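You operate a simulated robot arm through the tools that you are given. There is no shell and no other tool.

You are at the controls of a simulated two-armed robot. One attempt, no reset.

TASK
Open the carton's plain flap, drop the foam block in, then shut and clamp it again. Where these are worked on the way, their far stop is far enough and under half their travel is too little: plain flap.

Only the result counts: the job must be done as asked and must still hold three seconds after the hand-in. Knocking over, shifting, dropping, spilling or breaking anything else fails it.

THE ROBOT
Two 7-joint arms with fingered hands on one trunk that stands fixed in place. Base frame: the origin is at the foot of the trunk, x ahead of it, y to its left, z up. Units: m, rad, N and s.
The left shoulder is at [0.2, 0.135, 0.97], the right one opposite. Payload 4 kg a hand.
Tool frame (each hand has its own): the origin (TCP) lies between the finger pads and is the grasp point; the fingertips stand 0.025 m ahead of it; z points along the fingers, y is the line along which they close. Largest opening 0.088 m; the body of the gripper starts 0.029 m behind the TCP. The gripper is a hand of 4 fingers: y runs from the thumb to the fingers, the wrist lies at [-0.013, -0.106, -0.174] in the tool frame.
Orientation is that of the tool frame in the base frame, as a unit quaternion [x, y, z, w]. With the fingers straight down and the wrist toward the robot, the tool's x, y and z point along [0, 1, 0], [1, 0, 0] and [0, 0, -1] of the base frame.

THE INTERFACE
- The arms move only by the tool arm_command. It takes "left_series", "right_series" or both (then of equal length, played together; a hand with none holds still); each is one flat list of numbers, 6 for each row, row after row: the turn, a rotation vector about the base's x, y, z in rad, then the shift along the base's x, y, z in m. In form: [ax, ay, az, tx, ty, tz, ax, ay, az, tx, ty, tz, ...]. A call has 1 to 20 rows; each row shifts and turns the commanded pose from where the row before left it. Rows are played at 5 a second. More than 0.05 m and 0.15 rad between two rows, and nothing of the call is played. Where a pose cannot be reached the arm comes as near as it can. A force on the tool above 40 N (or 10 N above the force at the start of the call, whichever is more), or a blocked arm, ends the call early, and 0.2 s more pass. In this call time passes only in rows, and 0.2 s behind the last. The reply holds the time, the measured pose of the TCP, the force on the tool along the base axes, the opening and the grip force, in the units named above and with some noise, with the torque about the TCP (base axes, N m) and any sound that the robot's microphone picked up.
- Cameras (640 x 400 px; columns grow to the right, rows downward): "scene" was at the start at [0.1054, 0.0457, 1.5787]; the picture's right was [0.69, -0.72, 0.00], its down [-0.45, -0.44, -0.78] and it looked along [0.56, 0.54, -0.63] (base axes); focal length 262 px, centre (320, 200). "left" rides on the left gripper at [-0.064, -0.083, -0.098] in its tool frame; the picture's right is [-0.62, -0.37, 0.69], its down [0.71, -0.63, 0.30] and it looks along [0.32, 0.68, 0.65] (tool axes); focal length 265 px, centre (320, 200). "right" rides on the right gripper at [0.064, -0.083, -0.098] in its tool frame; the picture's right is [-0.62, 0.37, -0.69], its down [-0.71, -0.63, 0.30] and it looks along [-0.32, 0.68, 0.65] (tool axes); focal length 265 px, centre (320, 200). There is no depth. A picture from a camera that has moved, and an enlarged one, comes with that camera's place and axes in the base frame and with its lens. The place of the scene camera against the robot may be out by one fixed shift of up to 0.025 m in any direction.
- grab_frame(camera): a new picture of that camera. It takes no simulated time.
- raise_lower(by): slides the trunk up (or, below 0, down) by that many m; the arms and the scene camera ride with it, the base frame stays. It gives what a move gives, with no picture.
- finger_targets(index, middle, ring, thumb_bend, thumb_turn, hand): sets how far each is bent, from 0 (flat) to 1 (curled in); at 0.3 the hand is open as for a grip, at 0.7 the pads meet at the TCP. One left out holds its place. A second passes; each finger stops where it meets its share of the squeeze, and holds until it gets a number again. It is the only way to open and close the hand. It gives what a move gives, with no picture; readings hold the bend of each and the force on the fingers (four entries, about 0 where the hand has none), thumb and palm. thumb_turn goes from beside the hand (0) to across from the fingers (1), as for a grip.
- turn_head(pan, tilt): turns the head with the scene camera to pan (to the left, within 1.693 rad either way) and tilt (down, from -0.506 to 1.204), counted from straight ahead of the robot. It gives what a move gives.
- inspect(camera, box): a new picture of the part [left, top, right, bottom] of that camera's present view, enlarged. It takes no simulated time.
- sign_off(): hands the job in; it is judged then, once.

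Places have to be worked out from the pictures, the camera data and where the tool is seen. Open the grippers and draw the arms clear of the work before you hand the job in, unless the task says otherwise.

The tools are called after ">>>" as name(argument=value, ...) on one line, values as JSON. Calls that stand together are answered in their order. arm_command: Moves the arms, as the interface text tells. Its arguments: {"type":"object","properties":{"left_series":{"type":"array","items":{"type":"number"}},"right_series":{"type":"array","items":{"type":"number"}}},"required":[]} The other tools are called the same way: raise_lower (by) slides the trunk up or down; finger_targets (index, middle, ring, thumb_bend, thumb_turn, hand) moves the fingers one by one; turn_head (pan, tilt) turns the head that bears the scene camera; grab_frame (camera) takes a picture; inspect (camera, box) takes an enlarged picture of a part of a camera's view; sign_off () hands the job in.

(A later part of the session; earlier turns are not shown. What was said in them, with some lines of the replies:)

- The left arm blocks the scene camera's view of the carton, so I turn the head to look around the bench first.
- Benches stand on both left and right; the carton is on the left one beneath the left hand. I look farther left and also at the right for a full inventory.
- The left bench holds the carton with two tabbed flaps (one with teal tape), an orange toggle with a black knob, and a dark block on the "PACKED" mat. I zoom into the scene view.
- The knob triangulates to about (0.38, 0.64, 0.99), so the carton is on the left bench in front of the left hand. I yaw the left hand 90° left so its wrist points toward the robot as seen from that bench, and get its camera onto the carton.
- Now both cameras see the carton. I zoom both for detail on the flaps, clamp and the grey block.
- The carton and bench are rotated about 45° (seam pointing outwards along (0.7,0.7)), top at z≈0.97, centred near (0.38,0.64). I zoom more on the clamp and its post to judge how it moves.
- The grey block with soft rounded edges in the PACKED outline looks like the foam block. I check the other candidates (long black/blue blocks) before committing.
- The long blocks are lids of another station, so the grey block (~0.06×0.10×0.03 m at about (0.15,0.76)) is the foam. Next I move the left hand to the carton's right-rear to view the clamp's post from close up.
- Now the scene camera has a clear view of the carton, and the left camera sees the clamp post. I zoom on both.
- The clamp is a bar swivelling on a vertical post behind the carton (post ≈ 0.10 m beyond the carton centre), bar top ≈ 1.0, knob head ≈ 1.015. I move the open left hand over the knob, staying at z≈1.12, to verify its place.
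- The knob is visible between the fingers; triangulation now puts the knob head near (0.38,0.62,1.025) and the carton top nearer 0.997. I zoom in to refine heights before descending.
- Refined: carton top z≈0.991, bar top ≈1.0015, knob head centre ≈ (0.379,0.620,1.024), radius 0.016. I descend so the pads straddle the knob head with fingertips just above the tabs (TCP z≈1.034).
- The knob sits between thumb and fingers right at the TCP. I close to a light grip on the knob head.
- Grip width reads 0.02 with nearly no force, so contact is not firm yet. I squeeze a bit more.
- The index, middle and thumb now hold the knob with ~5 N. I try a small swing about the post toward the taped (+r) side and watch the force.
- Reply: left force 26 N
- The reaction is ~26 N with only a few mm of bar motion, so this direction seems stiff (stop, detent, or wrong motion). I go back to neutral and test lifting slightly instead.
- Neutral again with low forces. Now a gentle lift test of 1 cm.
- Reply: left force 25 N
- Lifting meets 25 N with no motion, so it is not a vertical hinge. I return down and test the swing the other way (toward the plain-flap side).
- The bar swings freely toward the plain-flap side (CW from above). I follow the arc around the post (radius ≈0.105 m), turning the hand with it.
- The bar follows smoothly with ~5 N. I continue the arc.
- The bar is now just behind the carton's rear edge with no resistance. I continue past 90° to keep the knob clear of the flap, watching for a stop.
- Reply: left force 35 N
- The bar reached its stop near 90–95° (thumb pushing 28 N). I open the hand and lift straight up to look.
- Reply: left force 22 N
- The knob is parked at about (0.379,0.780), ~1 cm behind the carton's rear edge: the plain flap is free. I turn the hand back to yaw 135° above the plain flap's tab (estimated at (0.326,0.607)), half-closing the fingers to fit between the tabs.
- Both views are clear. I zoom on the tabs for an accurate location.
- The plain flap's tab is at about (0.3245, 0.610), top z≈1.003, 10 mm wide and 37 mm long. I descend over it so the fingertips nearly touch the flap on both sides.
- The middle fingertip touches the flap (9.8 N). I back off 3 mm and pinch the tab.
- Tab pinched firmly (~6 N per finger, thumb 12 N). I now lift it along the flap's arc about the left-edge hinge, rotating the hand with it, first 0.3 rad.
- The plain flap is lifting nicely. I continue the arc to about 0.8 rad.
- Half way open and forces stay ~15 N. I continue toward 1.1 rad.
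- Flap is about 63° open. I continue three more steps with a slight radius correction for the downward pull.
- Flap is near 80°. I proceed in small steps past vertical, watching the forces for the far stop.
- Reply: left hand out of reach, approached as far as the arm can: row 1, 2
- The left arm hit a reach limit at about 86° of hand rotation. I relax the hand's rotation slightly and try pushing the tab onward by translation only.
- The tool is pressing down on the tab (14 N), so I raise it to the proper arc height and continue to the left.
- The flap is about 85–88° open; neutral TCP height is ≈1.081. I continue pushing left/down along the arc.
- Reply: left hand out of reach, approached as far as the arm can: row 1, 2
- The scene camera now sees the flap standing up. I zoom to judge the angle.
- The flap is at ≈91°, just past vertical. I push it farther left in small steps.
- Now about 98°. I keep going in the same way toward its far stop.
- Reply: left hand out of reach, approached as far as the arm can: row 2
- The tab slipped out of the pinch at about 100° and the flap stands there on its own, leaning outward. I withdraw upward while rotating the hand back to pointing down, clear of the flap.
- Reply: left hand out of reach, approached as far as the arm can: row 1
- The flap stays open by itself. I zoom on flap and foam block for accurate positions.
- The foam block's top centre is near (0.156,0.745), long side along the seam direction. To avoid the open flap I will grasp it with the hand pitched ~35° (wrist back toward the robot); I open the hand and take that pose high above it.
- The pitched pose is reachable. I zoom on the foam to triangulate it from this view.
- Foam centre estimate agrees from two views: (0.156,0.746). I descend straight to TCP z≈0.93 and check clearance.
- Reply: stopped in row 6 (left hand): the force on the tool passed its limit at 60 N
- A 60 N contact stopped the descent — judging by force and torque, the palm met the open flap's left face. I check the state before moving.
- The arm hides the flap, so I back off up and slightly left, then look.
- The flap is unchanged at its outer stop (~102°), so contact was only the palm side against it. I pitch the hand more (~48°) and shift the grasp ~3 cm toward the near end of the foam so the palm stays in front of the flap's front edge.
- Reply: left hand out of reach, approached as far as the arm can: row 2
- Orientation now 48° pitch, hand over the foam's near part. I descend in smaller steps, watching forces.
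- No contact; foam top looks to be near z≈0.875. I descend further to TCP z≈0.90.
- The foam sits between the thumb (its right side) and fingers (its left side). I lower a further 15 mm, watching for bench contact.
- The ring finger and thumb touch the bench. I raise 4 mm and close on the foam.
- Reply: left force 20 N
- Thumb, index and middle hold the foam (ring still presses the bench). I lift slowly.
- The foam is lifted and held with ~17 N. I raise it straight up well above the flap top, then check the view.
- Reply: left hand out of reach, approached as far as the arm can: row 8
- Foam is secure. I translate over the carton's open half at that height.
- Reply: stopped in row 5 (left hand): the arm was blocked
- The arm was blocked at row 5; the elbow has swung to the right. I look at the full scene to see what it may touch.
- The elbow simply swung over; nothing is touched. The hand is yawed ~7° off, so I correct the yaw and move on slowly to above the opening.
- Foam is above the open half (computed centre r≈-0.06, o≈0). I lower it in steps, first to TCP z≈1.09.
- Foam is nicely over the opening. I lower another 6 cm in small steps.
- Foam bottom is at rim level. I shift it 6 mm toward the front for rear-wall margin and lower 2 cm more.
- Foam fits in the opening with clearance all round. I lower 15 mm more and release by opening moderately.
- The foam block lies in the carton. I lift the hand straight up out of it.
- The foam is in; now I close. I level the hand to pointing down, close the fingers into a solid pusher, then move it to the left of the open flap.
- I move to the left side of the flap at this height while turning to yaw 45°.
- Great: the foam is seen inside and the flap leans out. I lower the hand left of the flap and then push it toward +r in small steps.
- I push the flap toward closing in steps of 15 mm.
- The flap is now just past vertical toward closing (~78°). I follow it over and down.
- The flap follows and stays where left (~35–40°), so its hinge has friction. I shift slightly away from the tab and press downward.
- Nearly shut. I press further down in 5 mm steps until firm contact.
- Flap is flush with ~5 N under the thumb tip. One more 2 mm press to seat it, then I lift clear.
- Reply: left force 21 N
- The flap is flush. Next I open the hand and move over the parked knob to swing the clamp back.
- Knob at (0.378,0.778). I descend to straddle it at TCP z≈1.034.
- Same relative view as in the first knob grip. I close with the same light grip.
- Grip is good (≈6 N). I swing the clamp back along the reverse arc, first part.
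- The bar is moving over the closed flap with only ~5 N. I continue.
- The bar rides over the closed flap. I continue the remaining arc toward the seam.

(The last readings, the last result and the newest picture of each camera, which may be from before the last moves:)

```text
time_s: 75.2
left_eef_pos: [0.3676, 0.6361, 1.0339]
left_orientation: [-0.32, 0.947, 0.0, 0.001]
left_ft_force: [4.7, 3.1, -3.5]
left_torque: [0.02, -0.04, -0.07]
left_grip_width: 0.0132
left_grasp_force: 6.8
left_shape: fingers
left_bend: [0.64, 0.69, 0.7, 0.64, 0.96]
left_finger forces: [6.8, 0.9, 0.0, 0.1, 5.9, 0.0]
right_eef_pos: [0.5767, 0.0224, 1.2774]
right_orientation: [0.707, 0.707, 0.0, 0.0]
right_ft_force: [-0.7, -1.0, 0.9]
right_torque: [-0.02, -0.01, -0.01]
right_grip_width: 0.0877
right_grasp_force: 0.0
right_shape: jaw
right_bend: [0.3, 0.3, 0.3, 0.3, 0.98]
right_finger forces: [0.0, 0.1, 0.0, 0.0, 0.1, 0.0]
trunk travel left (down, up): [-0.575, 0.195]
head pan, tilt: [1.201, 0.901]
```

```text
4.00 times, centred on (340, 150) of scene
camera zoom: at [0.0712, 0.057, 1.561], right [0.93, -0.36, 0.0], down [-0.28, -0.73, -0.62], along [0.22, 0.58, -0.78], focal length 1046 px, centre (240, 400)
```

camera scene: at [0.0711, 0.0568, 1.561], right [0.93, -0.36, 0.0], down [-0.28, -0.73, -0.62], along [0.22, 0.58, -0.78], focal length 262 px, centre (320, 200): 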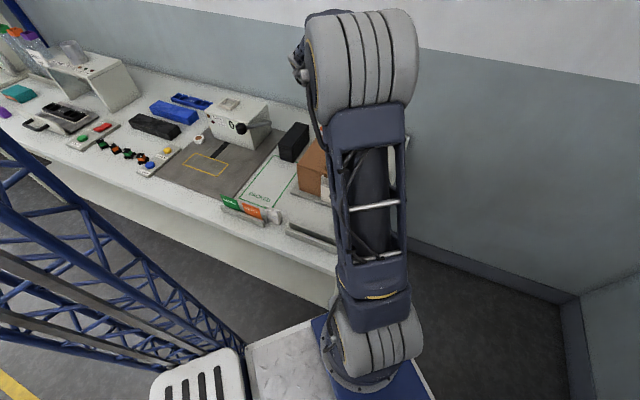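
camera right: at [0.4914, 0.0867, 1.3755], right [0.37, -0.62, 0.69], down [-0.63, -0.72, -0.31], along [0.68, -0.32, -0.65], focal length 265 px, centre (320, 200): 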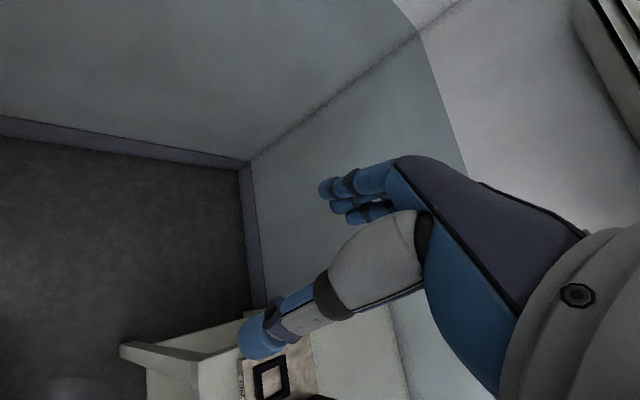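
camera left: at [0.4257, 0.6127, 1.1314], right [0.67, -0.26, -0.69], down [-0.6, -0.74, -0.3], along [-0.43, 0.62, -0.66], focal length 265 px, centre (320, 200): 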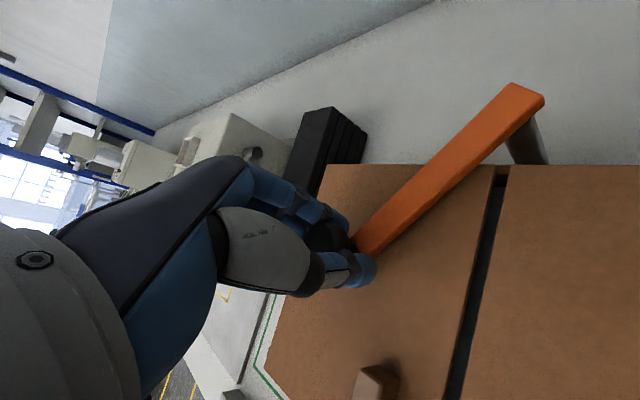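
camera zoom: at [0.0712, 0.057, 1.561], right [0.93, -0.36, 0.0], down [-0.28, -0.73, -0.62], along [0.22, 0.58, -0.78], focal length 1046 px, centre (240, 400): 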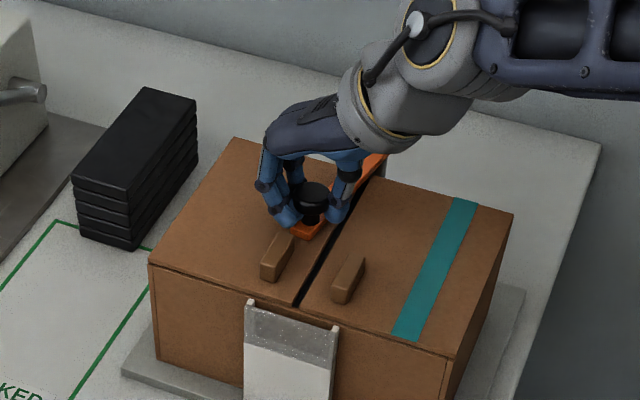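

Just ~0.17 rad remain. I complete the swing to the seam and onto its stop.

>>> arm_command(left_series=[0, 0, 0.12, 0.0081, -0.01, 0, 0, 0, 0.05, 0.0038, -0.0039, 0])

>>> inspect(camera="scene", box=[310, 120, 370, 180])

```text
time_s: 75.8
left_eef_pos: [0.3779, 0.6219, 1.0327]
left_orientation: [-0.399, 0.917, 0.001, 0.0]
left_ft_force: [3.7, 2.9, -2.6]
left_torque: [0.01, -0.04, -0.08]
left_grip_width: 0.0126
left_grasp_force: 6.0
left_shape: fingers
left_bend: [0.64, 0.69, 0.7, 0.64, 0.96]
left_finger forces: [5.7, 1.2, 0.0, 0.0, 5.6, 0.0]
right_eef_pos: [0.5765, 0.0218, 1.2768]
right_orientation: [0.707, 0.707, 0.0, 0.001]
right_ft_force: [0.0, -0.5, 0.8]
right_torque: [0.03, 0.03, 0.0]
right_grip_width: 0.0876
right_grasp_force: 0.0
right_shape: jaw
right_bend: [0.3, 0.3, 0.3, 0.3, 0.98]
right_finger forces: [0.0, 0.0, 0.0, 0.0, 0.0, 0.0]
trunk travel left (down, up): [-0.575, 0.195]
head pan, tilt: [1.201, 0.901]
```

```text
6.67 times, centred on (340, 150) of scene
camera zoom: at [0.0712, 0.0568, 1.561], right [0.93, -0.36, 0.0], down [-0.28, -0.73, -0.62], along [0.22, 0.58, -0.78], focal length 1743 px, centre (187, 533)
```

zoom: 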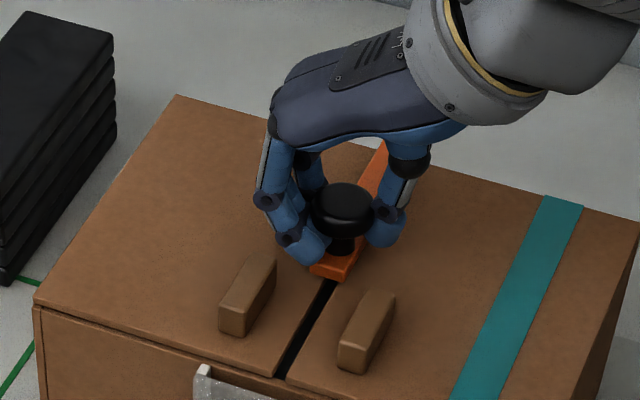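

The bar is back over the seam like at the start. I nudge it a few mm more to seat it against its stop.

>>> arm_command(left_series=[0, 0, 0.02, 0.0025, -0.0025, 0, 0, 0, 0.02, 0.0025, -0.0025, 0])

>>> inspect(camera="scene", box=[310, 120, 370, 180])

```text
time_s: 76.4
left_eef_pos: [0.3836, 0.6171, 1.0343]
left_orientation: [-0.417, 0.909, 0.001, 0.0]
left_ft_force: [-3.4, 10.8, -3.2]
left_torque: [0.13, 0.08, -0.05]
left_grip_width: 0.0135
left_grasp_force: 8.5
left_shape: fingers
left_bend: [0.6, 0.67, 0.7, 0.66, 0.97]
left_finger forces: [10.4, 3.8, 0.0, 0.1, 3.0, 0.0]
right_eef_pos: [0.5767, 0.0227, 1.277]
right_orientation: [0.708, 0.707, 0.001, 0.0]
right_ft_force: [-0.1, -0.4, 0.4]
right_torque: [0.03, -0.03, 0.0]
right_grip_width: 0.0877
right_grasp_force: 0.1
right_shape: jaw
right_bend: [0.3, 0.3, 0.3, 0.3, 0.98]
right_finger forces: [0.0, 0.0, 0.1, 0.0, 0.1, 0.0]
trunk travel left (down, up): [-0.575, 0.195]
head pan, tilt: [1.201, 0.901]
```

```text
6.67 times, centred on (340, 150) of scene
camera zoom: at [0.071, 0.0572, 1.561], right [0.93, -0.36, 0.0], down [-0.28, -0.73, -0.62], along [0.22, 0.58, -0.78], focal length 1743 px, centre (187, 533)
```

zoom: 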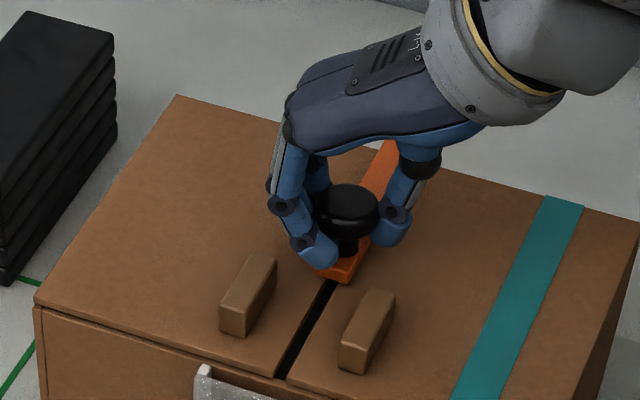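

The bar is against its stop (~11 N). I relax, open the hand and lift straight up.

>>> arm_command(left_series=[0, 0, 0, -0.002, 0.002, 0])

>>> finger_targets(hand="left", index=0.3, middle=0.3, ring=0.3, thumb_bend=0.3)

>>> arm_command(left_series=[0, 0, 0, 0, 0, 0.03, 0, 0, 0, 0, 0, 0.04, 0, 0, 0, 0, 0, 0.04, 0, 0, 0, 0, 0, 0.04, 0, 0, 0, 0, 0, 0.04])

>>> grab_frame(camera="scene")

>>> grab_frame(camera="left")

>>> inspect(camera="scene", box=[280, 120, 400, 220])

```text
time_s: 76.8
left_eef_pos: [0.3811, 0.6188, 1.0335]
left_orientation: [-0.416, 0.909, -0.002, 0.0]
left_ft_force: [-1.9, 6.0, -0.2]
left_torque: [0.05, 0.08, -0.04]
left_grip_width: 0.0129
left_grasp_force: 7.6
left_shape: fingers
left_bend: [0.61, 0.67, 0.7, 0.66, 0.97]
left_finger forces: [7.5, 3.6, 0.0, 0.1, 4.2, 0.0]
right_eef_pos: [0.5759, 0.022, 1.2769]
right_orientation: [0.707, 0.707, 0.001, 0.0]
right_ft_force: [-0.2, 0.9, 0.0]
right_torque: [0.0, 0.03, 0.0]
right_grip_width: 0.0879
right_grasp_force: 0.1
right_shape: jaw
right_bend: [0.3, 0.3, 0.3, 0.3, 0.98]
right_finger forces: [0.0, 0.0, 0.0, 0.0, 0.1, 0.1]
trunk travel left (down, up): [-0.575, 0.195]
head pan, tilt: [1.201, 0.901]
```

```text
time_s: 77.8
left_eef_pos: [0.381, 0.6181, 1.0333]
left_orientation: [-0.416, 0.909, -0.001, 0.0]
left_ft_force: [4.3, -5.3, 3.7]
left_torque: [-0.14, 0.05, 0.28]
left_grip_width: 0.0845
left_grasp_force: 3.9
left_shape: fingers
left_bend: [0.3, 0.3, 0.52, 0.3, 0.97]
left_finger forces: [0.1, 0.0, 7.9, 0.0, 0.0, 0.1]
right_eef_pos: [0.5772, 0.0223, 1.2769]
right_orientation: [0.707, 0.707, 0.0, 0.0]
right_ft_force: [0.0, 0.4, -0.4]
right_torque: [0.0, -0.02, 0.01]
right_grip_width: 0.0873
right_grasp_force: 0.0
right_shape: jaw
right_bend: [0.3, 0.3, 0.3, 0.3, 0.98]
right_finger forces: [0.1, 0.0, 0.0, 0.1, 0.0, 0.1]
trunk travel left (down, up): [-0.575, 0.195]
head pan, tilt: [1.201, 0.901]
```

```text
time_s: 79.0
left_eef_pos: [0.3813, 0.6203, 1.2253]
left_orientation: [-0.417, 0.909, 0.001, 0.0]
left_ft_force: [0.6, -0.6, 0.4]
left_torque: [0.01, 0.01, 0.0]
left_grip_width: 0.0845
left_grasp_force: 0.0
left_shape: fingers
left_bend: [0.3, 0.3, 0.3, 0.3, 0.97]
left_finger forces: [0.0, 0.1, 0.0, 0.0, 0.1, 0.1]
right_eef_pos: [0.5759, 0.021, 1.276]
right_orientation: [0.707, 0.707, 0.0, 0.001]
right_ft_force: [1.0, 0.9, 0.2]
right_torque: [0.0, 0.03, 0.03]
right_grip_width: 0.0877
right_grasp_force: 0.0
right_shape: jaw
right_bend: [0.3, 0.3, 0.3, 0.3, 0.98]
right_finger forces: [0.0, 0.0, 0.0, 0.0, 0.0, 0.0]
trunk travel left (down, up): [-0.575, 0.195]
head pan, tilt: [1.201, 0.901]
```

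```text
taken
camera scene: at [0.0713, 0.0567, 1.561], right [0.93, -0.36, 0.0], down [-0.28, -0.73, -0.62], along [0.22, 0.58, -0.78], focal length 262 px, centre (320, 200)
```

scene: 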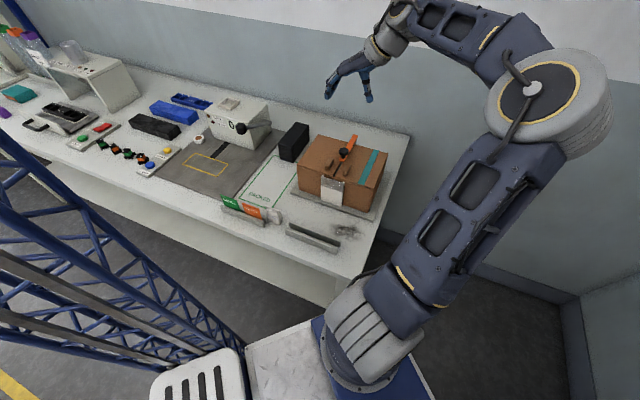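

```text
taken
camera left: at [0.4858, 0.6152, 1.322], right [0.68, 0.23, -0.69], down [0.01, -0.95, -0.3], along [-0.73, 0.2, -0.65], focal length 265 px, centre (320, 200)
```

left: 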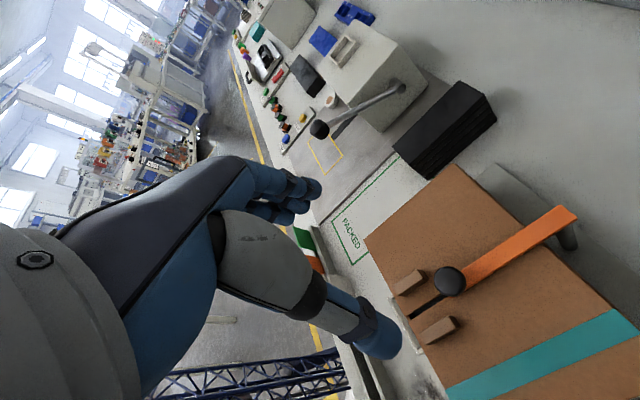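

```text
4.00 times, centred on (340, 170) of scene
camera zoom: at [0.0713, 0.0567, 1.561], right [0.93, -0.36, 0.0], down [-0.28, -0.73, -0.62], along [0.22, 0.58, -0.78], focal length 1046 px, centre (240, 320)
```

zoom: 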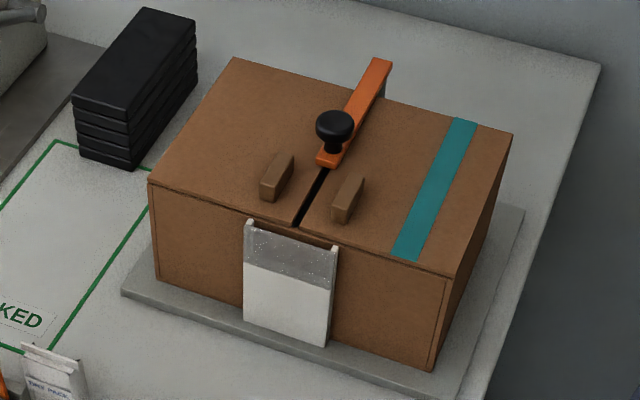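

Carton, flap and clamp look identical to the start. During opening the ring finger brushed the knob, so I compare the bar angle in a high zoom with the initial picture.

>>> inspect(camera="scene", box=[310, 125, 370, 175])

>>> inspect(camera="left", box=[380, 180, 600, 360])

```text
8.00 times, centred on (340, 150) of scene
camera zoom: at [0.0713, 0.0567, 1.561], right [0.93, -0.36, 0.0], down [-0.28, -0.73, -0.62], along [0.22, 0.58, -0.78], focal length 2092 px, centre (160, 600)
```

zoom: 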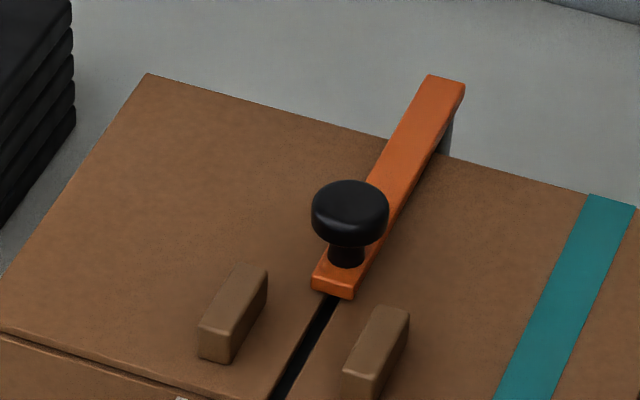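

```text
2.22 times, centred on (490, 270) of left
camera zoom: at [0.4858, 0.6152, 1.322], right [0.68, 0.23, -0.69], down [0.01, -0.95, -0.3], along [-0.73, 0.2, -0.65], focal length 590 px, centre (-58, 44)
```

zoom: 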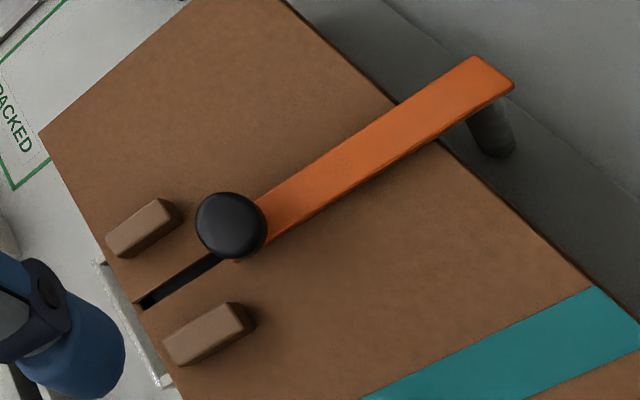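

The clamp bar and flap match the initial view exactly. I draw the left arm back and up, clear of the work.

>>> arm_command(left_series=[0, 0, -0.1, 0.004, -0.025, 0.02, 0, 0, -0.1, 0.004, -0.025, 0.02, 0, 0, -0.1, 0.004, -0.025, 0.02, 0, 0, -0.1, 0.004, -0.025, 0.015, 0, 0, -0.1, 0.004, -0.025, 0, 0, 0, -0.1, 0.004, -0.025, 0])

>>> grab_frame(camera="scene")

>>> grab_frame(camera="left")

```text
time_s: 80.4
left_eef_pos: [0.4064, 0.4686, 1.3001]
left_orientation: [-0.129, 0.992, -0.001, 0.001]
left_ft_force: [0.4, 0.2, 0.2]
left_torque: [0.02, 0.01, 0.02]
left_grip_width: 0.0846
left_grasp_force: 0.0
left_shape: fingers
left_bend: [0.3, 0.3, 0.3, 0.3, 0.97]
left_finger forces: [0.0, 0.1, 0.0, 0.0, 0.0, 0.0]
right_eef_pos: [0.5774, 0.0217, 1.2769]
right_orientation: [0.706, 0.708, 0.001, 0.0]
right_ft_force: [0.0, 0.5, 0.1]
right_torque: [0.0, 0.04, -0.01]
right_grip_width: 0.0874
right_grasp_force: 0.1
right_shape: jaw
right_bend: [0.3, 0.3, 0.3, 0.3, 0.98]
right_finger forces: [0.1, 0.0, 0.1, 0.1, 0.0, 0.1]
trunk travel left (down, up): [-0.575, 0.195]
head pan, tilt: [1.201, 0.901]
```

```text
taken
camera scene: at [0.071, 0.057, 1.561], right [0.93, -0.36, 0.0], down [-0.28, -0.73, -0.62], along [0.22, 0.58, -0.78], focal length 262 px, centre (320, 200)
```

scene: 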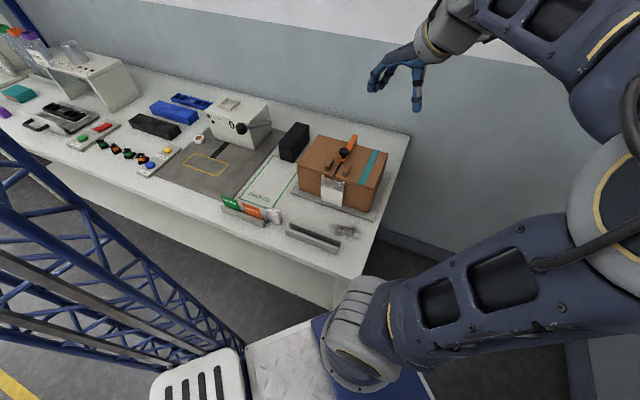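

```text
taken
camera left: at [0.4886, 0.4055, 1.3964], right [0.69, -0.2, -0.69], down [-0.53, -0.79, -0.3], along [-0.49, 0.58, -0.65], focal length 265 px, centre (320, 200)
```

left: 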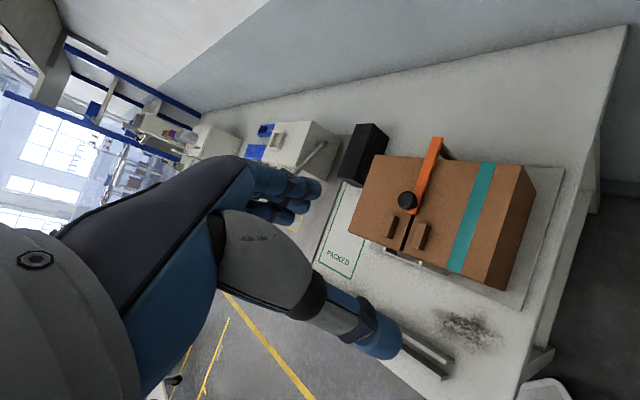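

The carton is closed and clamped with the foam block inside, both hands are open and clear of the work, and nothing else on the bench has moved. I hand the job in.

>>> sign_off()

```text
The job is handed in.
```

I opened the carton's plain flap, dropped the foam block in, then shut the flap and clamped it again. The job is handed in. I don't have the judge's result, only that the hand-in went through.

- **Flap:** it opened past vertical to about 102°. I took that as its far stop, because the hand pressing on it later did not move it any further.
- **Foam block:** I took the grey block on the "PACKED" mat to be the foam block, since the other long blocks looked like lids for another station. It was lying on the carton floor when I last saw inside, before closing.
- **Clamp:** the bar is back over the seam and seated against its stop. A close-up afterwards matched the view from the start.
- **Contact on the way:** while reaching for the foam, the hand hit the open flap, and the arm stopped at 60 N. Pictures afterwards showed the flap, carton and other items in the same places as before.

Before I handed in, both grippers were open, the left arm was drawn clear of the work, and the right arm had not been used.
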